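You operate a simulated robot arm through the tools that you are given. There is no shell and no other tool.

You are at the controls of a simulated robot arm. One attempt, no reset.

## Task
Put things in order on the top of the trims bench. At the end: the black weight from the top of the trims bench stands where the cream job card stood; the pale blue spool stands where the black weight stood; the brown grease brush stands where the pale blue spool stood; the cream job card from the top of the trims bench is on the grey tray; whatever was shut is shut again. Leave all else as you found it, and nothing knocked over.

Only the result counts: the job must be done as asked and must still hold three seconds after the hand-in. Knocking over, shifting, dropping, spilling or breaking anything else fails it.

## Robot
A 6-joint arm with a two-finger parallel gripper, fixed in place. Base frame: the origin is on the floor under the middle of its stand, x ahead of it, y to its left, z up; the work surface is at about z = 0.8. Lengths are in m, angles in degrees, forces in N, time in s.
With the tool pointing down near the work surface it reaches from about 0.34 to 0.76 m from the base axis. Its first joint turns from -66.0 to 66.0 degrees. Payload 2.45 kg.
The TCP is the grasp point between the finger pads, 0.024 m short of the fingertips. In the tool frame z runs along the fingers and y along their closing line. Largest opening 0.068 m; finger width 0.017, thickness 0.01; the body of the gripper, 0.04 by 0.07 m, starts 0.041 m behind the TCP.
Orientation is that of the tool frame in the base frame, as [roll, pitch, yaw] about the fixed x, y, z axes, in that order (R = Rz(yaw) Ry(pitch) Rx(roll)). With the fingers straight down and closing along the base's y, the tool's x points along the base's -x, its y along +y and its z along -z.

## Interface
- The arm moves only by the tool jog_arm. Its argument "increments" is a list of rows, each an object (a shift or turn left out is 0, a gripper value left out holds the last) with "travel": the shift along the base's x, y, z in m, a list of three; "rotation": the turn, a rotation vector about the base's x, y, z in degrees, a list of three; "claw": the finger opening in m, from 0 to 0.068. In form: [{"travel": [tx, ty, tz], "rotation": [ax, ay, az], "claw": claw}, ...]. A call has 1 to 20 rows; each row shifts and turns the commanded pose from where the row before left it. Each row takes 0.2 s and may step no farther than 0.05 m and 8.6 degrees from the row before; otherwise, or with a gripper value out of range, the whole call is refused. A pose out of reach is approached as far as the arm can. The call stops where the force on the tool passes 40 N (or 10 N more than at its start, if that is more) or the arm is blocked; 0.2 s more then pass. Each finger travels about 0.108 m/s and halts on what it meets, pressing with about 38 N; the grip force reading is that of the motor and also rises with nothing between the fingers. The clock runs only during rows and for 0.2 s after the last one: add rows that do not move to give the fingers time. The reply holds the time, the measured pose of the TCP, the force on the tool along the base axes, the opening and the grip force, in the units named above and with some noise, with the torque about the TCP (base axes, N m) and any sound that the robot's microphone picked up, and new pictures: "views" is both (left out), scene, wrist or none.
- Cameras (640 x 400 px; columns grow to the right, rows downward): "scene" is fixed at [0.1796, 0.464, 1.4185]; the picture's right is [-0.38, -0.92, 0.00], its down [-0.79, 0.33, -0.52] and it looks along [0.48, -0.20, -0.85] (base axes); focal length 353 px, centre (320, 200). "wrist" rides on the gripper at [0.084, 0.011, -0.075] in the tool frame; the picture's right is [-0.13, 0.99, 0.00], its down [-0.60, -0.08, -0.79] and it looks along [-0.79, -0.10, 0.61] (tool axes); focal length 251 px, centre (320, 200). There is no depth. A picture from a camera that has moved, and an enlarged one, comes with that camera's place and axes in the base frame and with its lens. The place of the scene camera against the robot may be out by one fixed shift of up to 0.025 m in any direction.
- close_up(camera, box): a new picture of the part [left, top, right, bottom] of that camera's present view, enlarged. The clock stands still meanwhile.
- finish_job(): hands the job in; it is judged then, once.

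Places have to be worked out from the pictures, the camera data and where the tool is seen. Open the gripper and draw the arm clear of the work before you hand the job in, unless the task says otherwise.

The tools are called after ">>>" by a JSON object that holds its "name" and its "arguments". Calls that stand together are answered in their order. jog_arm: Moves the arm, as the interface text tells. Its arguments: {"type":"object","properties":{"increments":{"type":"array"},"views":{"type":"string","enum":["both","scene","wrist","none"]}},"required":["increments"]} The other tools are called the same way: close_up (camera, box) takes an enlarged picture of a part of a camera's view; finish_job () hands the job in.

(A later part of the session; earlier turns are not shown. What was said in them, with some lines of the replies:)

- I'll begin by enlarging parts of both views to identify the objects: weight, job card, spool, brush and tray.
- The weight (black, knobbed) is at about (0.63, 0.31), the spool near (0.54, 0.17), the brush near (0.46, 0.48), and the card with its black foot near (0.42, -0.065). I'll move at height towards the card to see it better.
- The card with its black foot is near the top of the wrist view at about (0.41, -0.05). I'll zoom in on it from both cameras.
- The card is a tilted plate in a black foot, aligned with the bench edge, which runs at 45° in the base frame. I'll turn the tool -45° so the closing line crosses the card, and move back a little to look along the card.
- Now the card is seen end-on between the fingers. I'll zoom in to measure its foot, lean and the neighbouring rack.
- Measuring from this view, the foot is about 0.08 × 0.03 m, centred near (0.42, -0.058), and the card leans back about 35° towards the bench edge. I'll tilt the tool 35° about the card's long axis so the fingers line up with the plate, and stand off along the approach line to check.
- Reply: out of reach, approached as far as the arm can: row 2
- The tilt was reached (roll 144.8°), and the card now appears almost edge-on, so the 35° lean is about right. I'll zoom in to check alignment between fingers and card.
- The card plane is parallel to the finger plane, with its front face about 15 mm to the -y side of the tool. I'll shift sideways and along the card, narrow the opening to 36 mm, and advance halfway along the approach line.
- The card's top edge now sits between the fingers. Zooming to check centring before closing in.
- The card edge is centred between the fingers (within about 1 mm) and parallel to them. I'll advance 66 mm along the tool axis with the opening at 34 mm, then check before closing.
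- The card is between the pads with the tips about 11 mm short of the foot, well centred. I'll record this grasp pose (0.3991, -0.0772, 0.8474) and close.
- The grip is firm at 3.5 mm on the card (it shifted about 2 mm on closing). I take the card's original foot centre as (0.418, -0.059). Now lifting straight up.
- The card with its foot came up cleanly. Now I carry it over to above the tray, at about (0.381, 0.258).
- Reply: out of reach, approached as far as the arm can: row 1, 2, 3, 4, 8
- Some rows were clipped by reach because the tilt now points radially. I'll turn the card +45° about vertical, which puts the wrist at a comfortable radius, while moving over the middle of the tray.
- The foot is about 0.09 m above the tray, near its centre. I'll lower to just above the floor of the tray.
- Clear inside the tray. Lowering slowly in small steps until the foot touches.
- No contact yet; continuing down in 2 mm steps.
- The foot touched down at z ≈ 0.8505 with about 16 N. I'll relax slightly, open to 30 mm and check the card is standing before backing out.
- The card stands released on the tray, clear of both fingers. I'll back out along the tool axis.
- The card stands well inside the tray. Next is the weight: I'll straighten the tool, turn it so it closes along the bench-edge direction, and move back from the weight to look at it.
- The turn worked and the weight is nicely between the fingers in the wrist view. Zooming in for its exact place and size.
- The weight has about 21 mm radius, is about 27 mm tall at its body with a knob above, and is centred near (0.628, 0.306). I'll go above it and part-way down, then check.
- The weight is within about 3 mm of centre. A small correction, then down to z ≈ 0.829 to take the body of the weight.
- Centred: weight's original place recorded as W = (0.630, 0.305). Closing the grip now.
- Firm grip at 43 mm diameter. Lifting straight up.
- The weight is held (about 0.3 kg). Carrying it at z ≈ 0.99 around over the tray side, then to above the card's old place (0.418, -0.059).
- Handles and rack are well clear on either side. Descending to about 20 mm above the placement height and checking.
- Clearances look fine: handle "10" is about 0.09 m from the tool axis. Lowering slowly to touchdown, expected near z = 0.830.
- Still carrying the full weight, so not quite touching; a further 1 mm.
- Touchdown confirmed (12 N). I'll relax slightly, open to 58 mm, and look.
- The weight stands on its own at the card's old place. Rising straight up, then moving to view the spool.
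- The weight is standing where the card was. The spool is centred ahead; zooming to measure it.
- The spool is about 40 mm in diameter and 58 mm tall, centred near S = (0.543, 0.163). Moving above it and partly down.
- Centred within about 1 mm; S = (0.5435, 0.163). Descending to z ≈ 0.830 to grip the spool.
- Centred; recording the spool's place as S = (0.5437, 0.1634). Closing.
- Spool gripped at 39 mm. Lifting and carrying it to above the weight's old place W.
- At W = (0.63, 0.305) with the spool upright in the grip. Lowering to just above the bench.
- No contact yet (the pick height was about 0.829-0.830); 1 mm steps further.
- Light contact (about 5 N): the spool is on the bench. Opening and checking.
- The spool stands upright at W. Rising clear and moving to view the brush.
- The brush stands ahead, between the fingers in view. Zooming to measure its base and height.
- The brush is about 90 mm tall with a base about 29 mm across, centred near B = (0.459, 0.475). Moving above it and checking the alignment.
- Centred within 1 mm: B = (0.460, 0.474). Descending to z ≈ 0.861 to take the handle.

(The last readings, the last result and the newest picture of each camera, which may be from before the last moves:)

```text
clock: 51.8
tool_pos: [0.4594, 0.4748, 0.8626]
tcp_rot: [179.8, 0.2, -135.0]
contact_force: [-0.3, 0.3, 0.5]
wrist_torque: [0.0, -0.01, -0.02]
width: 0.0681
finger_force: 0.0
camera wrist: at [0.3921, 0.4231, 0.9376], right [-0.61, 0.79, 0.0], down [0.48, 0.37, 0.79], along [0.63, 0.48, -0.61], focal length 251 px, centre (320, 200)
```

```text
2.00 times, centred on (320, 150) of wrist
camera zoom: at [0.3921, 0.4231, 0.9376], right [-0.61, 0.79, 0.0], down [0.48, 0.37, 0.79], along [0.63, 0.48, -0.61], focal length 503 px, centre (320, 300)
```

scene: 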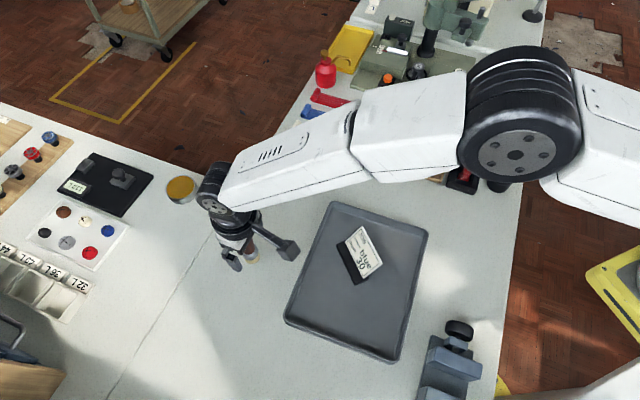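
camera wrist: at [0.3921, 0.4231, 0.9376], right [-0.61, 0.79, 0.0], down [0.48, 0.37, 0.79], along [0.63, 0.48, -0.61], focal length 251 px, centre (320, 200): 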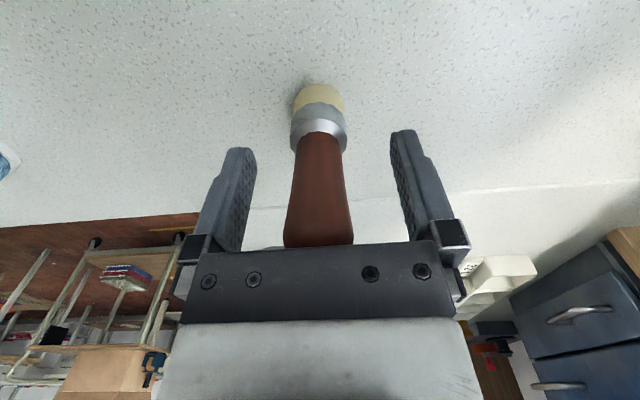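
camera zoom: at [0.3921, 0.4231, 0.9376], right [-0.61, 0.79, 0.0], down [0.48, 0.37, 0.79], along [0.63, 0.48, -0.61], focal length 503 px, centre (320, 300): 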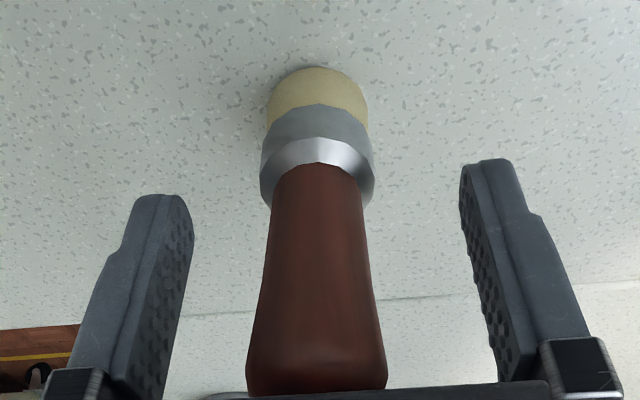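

Everything is clear and the brush is centred. Closing on the handle.

>>> {"name": "jog_arm", "arguments": {"increments": [{"claw": 0.045}, {"claw": 0.032}, {"claw": 0.024}, {"claw": 0.014}, {}, {}]}}

>>> {"name": "close_up", "arguments": {"camera": "wrist", "box": [220, 50, 420, 250]}}

```text
clock: 53.2
tool_pos: [0.4596, 0.475, 0.8621]
tcp_rot: [180.0, 0.1, -135.0]
contact_force: [0.2, -0.5, -0.1]
wrist_torque: [-0.02, 0.01, 0.02]
width: 0.0256
finger_force: 38.6
camera wrist: at [0.3921, 0.423, 0.9377], right [-0.61, 0.79, 0.0], down [0.48, 0.37, 0.79], along [0.63, 0.48, -0.61], focal length 251 px, centre (320, 200)
```

scene: 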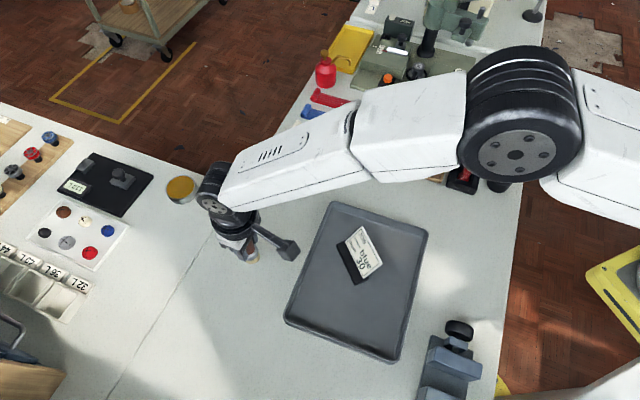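
wrist: 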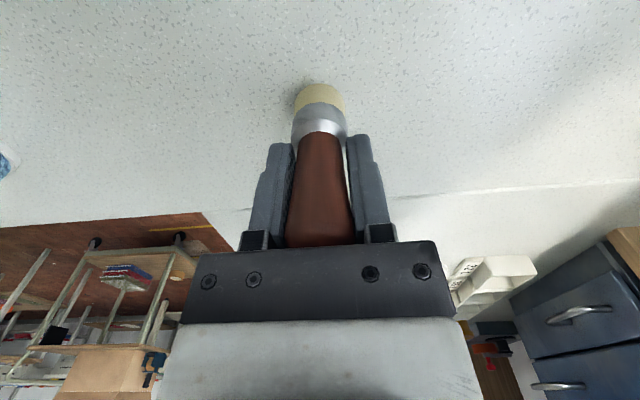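

```text
2.00 times, centred on (320, 150) of wrist
camera zoom: at [0.3921, 0.423, 0.9377], right [-0.61, 0.79, 0.0], down [0.48, 0.37, 0.79], along [0.63, 0.48, -0.61], focal length 503 px, centre (320, 300)
```

zoom: 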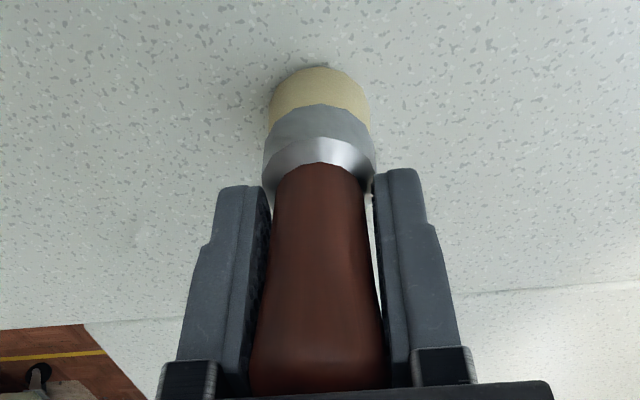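

Handle gripped at 25.6 mm. Lifting straight up and carrying it to above the spool's old place S.

>>> {"name": "jog_arm", "arguments": {"increments": [{"travel": [0, 0, 0.01]}, {"travel": [0, 0, 0.03]}, {"travel": [0, 0, 0.04]}, {"travel": [0, 0, 0.03]}, {"travel": [0.0104, -0.039, 0]}, {"travel": [0.0104, -0.039, 0]}, {"travel": [0.0104, -0.039, 0]}, {"travel": [0.0104, -0.039, 0]}, {"travel": [0.0104, -0.039, 0]}, {"travel": [0.0104, -0.039, 0]}, {"travel": [0.0104, -0.039, 0]}, {"travel": [0.0104, -0.039, 0]}, {}]}}

>>> {"name": "close_up", "arguments": {"camera": "wrist", "box": [220, 50, 420, 250]}}

```text
clock: 56.0
tool_pos: [0.5415, 0.1613, 0.973]
tcp_rot: [179.9, 0.0, -135.0]
contact_force: [-0.3, 1.0, -0.9]
wrist_torque: [0.0, -0.01, -0.02]
width: 0.0256
finger_force: 37.9
camera wrist: at [0.4751, 0.1095, 1.0485], right [-0.61, 0.79, 0.0], down [0.48, 0.37, 0.79], along [0.63, 0.48, -0.61], focal length 251 px, centre (320, 200)
```

scene: 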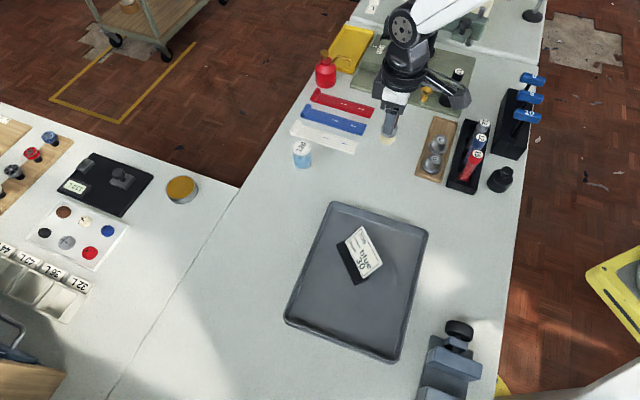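
wrist: 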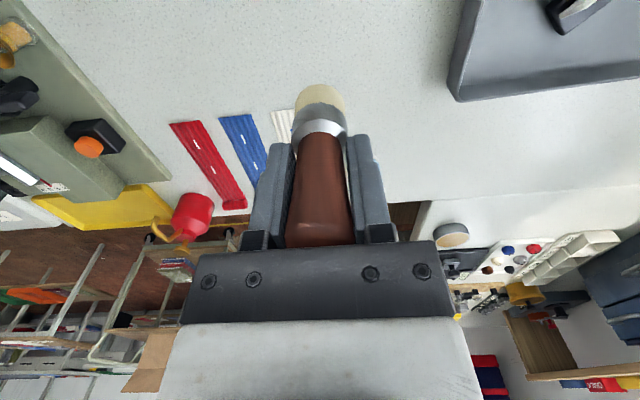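

```text
2.00 times, centred on (320, 150) of wrist
camera zoom: at [0.4751, 0.1095, 1.0485], right [-0.61, 0.79, 0.0], down [0.48, 0.37, 0.79], along [0.63, 0.48, -0.61], focal length 503 px, centre (320, 300)
```

zoom: 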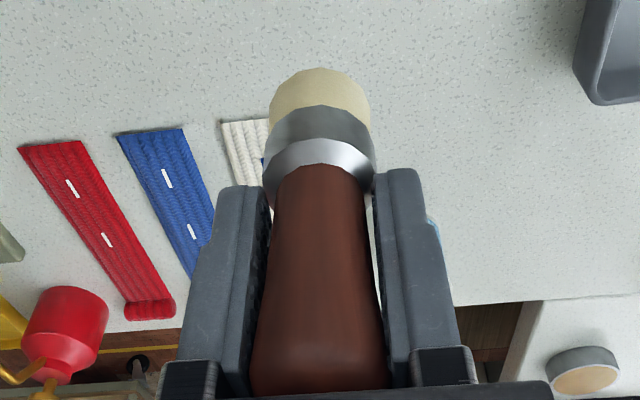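

The brush hangs unchanged in the grip, above S. Lowering to just above the bench.

>>> {"name": "jog_arm", "arguments": {"increments": [{"travel": [0.0005, 0.0012, -0.035]}, {"travel": [0, 0, -0.035]}, {"travel": [0, 0, -0.025]}, {"travel": [0, 0, -0.01]}, {}]}}

```text
clock: 57.2
tool_pos: [0.5418, 0.1631, 0.8686]
tcp_rot: [179.9, 0.0, -135.0]
contact_force: [-0.1, -0.3, -0.7]
wrist_torque: [-0.01, 0.04, 0.01]
width: 0.0257
finger_force: 38.6
camera wrist: at [0.4753, 0.112, 0.9432], right [-0.61, 0.79, 0.0], down [0.48, 0.37, 0.79], along [0.63, 0.48, -0.61], focal length 251 px, centre (320, 200)
```

scene: 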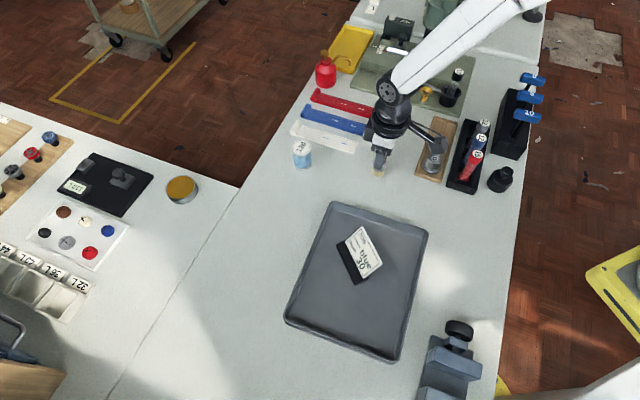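
wrist: 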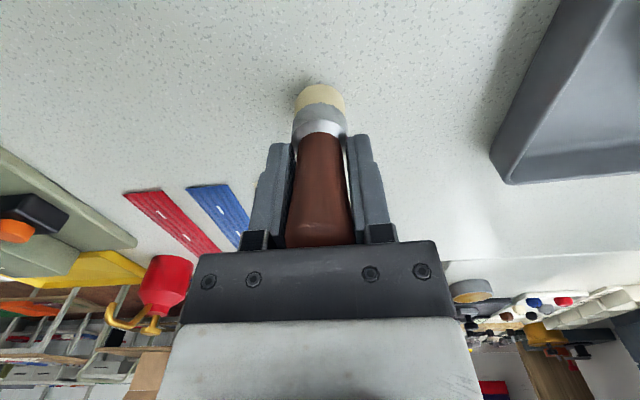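

>>> {"name": "jog_arm", "arguments": {"increments": [{"travel": [0, -0.0005, -0.003]}, {"travel": [0, 0, -0.002]}, {}], "views": "none"}}

```text
clock: 58.0
tool_pos: [0.542, 0.162, 0.8627]
tcp_rot: [179.9, 0.2, -135.0]
contact_force: [-0.4, -0.3, -0.9]
wrist_torque: [0.01, -0.04, 0.01]
width: 0.0258
finger_force: 37.9
```

Near the pick height now with no contact yet; 1 mm steps.

>>> {"name": "jog_arm", "arguments": {"increments": [{"travel": [0, 0, -0.001]}, {}], "views": "none"}}

```text
clock: 58.6
tool_pos: [0.5435, 0.1613, 0.8631]
tcp_rot: [-180.0, 0.1, -135.1]
contact_force: [-2.5, -0.3, 8.5]
wrist_torque: [-0.08, 0.16, 0.03]
width: 0.0257
finger_force: 38.2
```

Contact at 8.5 N: the brush is on the bench. Easing off slightly and opening gently.

>>> {"name": "jog_arm", "arguments": {"increments": [{"travel": [0, 0, 0.0004]}, {"claw": 0.03}, {"claw": 0.042}, {"claw": 0.058}, {}]}}

>>> {"name": "close_up", "arguments": {"camera": "wrist", "box": [220, 50, 420, 250]}}

```text
clock: 59.8
tool_pos: [0.5434, 0.1629, 0.8619]
tcp_rot: [179.8, -0.1, -135.0]
contact_force: [-0.2, -0.6, -0.4]
wrist_torque: [-0.03, 0.02, -0.02]
width: 0.058
finger_force: 0.0
camera wrist: at [0.4753, 0.111, 0.9374], right [-0.61, 0.79, 0.0], down [0.48, 0.37, 0.79], along [0.63, 0.48, -0.61], focal length 251 px, centre (320, 200)
```

scene: 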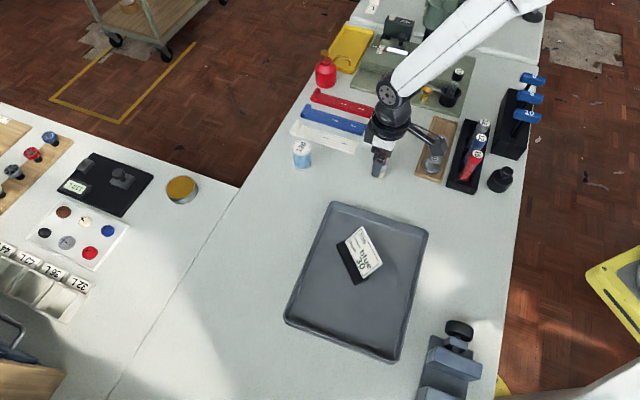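
wrist: 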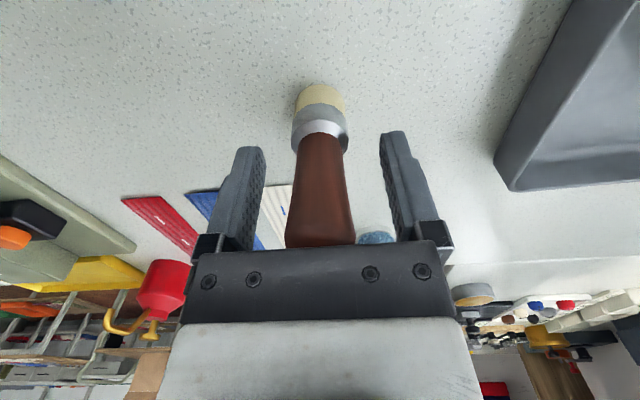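

```text
2.00 times, centred on (320, 150) of wrist
camera zoom: at [0.4753, 0.111, 0.9374], right [-0.61, 0.79, 0.0], down [0.48, 0.37, 0.79], along [0.63, 0.48, -0.61], focal length 503 px, centre (320, 300)
```

zoom: 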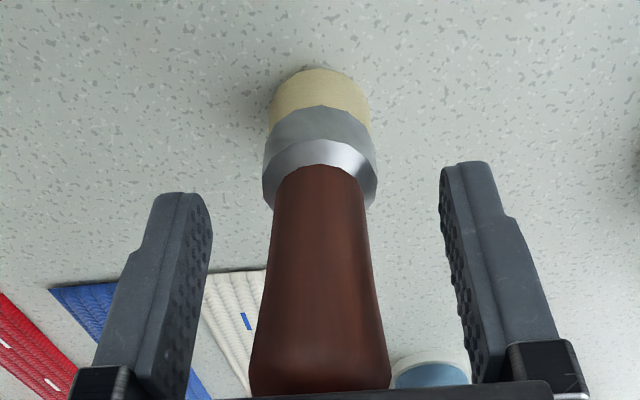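

The brush stands free. Rising straight up, then retreating to the starting area, clear of everything.

>>> {"name": "jog_arm", "arguments": {"increments": [{"travel": [0, 0, 0.02]}, {"travel": [0, 0, 0.04]}, {"travel": [0, 0, 0.045]}, {"travel": [0, 0, 0.045]}, {"travel": [0, 0, 0.045]}, {"travel": [-0.03, -0.04, 0.01], "claw": 0.068}, {"travel": [-0.03, -0.04, 0.01]}, {"travel": [-0.03, -0.04, 0]}, {}, {}]}}

>>> {"name": "close_up", "arguments": {"camera": "scene", "box": [270, 90, 540, 290]}}

```text
refused: row 6 steps farther than a row can; nothing moved
```

```text
2.00 times, centred on (405, 190) of scene
camera zoom: at [0.1796, 0.464, 1.4185], right [-0.38, -0.92, 0.0], down [-0.79, 0.33, -0.52], along [0.48, -0.2, -0.85], focal length 706 px, centre (150, 220)
```

zoom: 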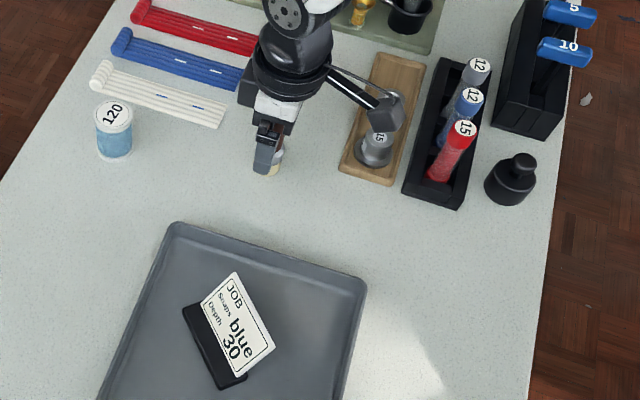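

The step was refused for being over 0.05 m; nothing moved. I'll resend it with smaller steps, rising straight up first.

>>> {"name": "jog_arm", "arguments": {"increments": [{"travel": [0, 0, 0.02]}, {"travel": [0, 0, 0.04]}, {"travel": [0, 0, 0.045]}, {"travel": [0, 0, 0.045]}, {"travel": [0, 0, 0.045]}, {"travel": [-0.025, -0.035, 0.01], "claw": 0.068}, {"travel": [-0.025, -0.035, 0.01]}, {"travel": [-0.025, -0.035, 0]}, {}, {}]}}

>>> {"name": "close_up", "arguments": {"camera": "scene", "box": [270, 90, 540, 290]}}

```text
clock: 62.0
tool_pos: [0.4673, 0.0567, 1.0784]
tcp_rot: [179.8, 0.0, -135.0]
contact_force: [0.5, -0.3, -0.2]
wrist_torque: [-0.01, 0.0, -0.01]
width: 0.0682
finger_force: 0.0
camera wrist: at [0.4, 0.0054, 1.1531], right [-0.61, 0.79, 0.0], down [0.48, 0.37, 0.79], along [0.63, 0.48, -0.61], focal length 251 px, centre (320, 200)
```

scene: 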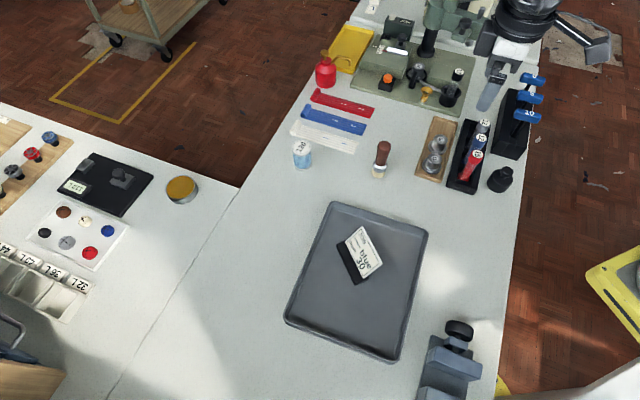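
wrist: 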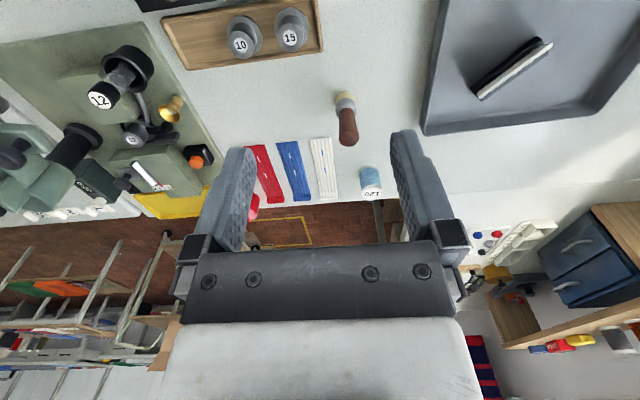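

```text
2.00 times, centred on (405, 190) of scene
camera zoom: at [0.1796, 0.464, 1.4185], right [-0.38, -0.92, 0.0], down [-0.79, 0.33, -0.52], along [0.48, -0.2, -0.85], focal length 706 px, centre (150, 220)
```

zoom: 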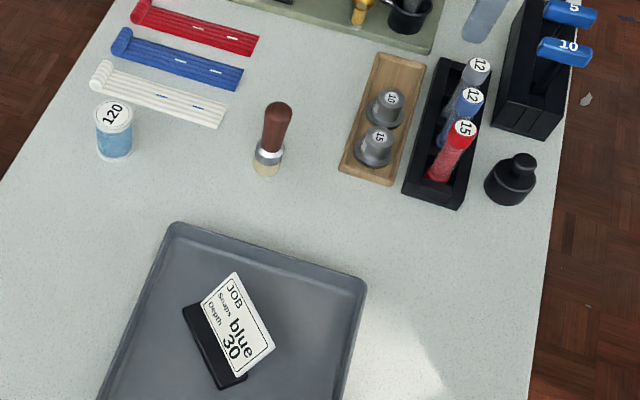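

Final check: the weight is at the card's place, the spool at the weight's place, the brush at the spool's place, and the card stands on the tray. Everything is upright, nothing was opened, and the gripper is open and well clear. Handing in.

>>> {"name": "finish_job", "arguments": {}}

```text
The job is handed in.
```

The job is handed in, with all four pieces moved and standing upright in the last pictures:

- **Black weight:** it stands where the cream job card stood, about (0.418, -0.059). Comparing before and after pictures puts it within about 4 mm.
- **Pale blue spool:** it stands where the black weight stood, about (0.630, 0.305).
- **Brown grease brush:** it stands where the pale blue spool stood, about (0.544, 0.163).
- **Cream job card:** it stands on the grey tray in its black foot, near the middle. It is turned 45° from how it stood before, because the arm could not reach the tray with the card in its original direction.

Nothing was opened, so there was nothing to shut again. I saw nothing else shifted or knocked over. The gripper is open and the arm is raised well above the bench.
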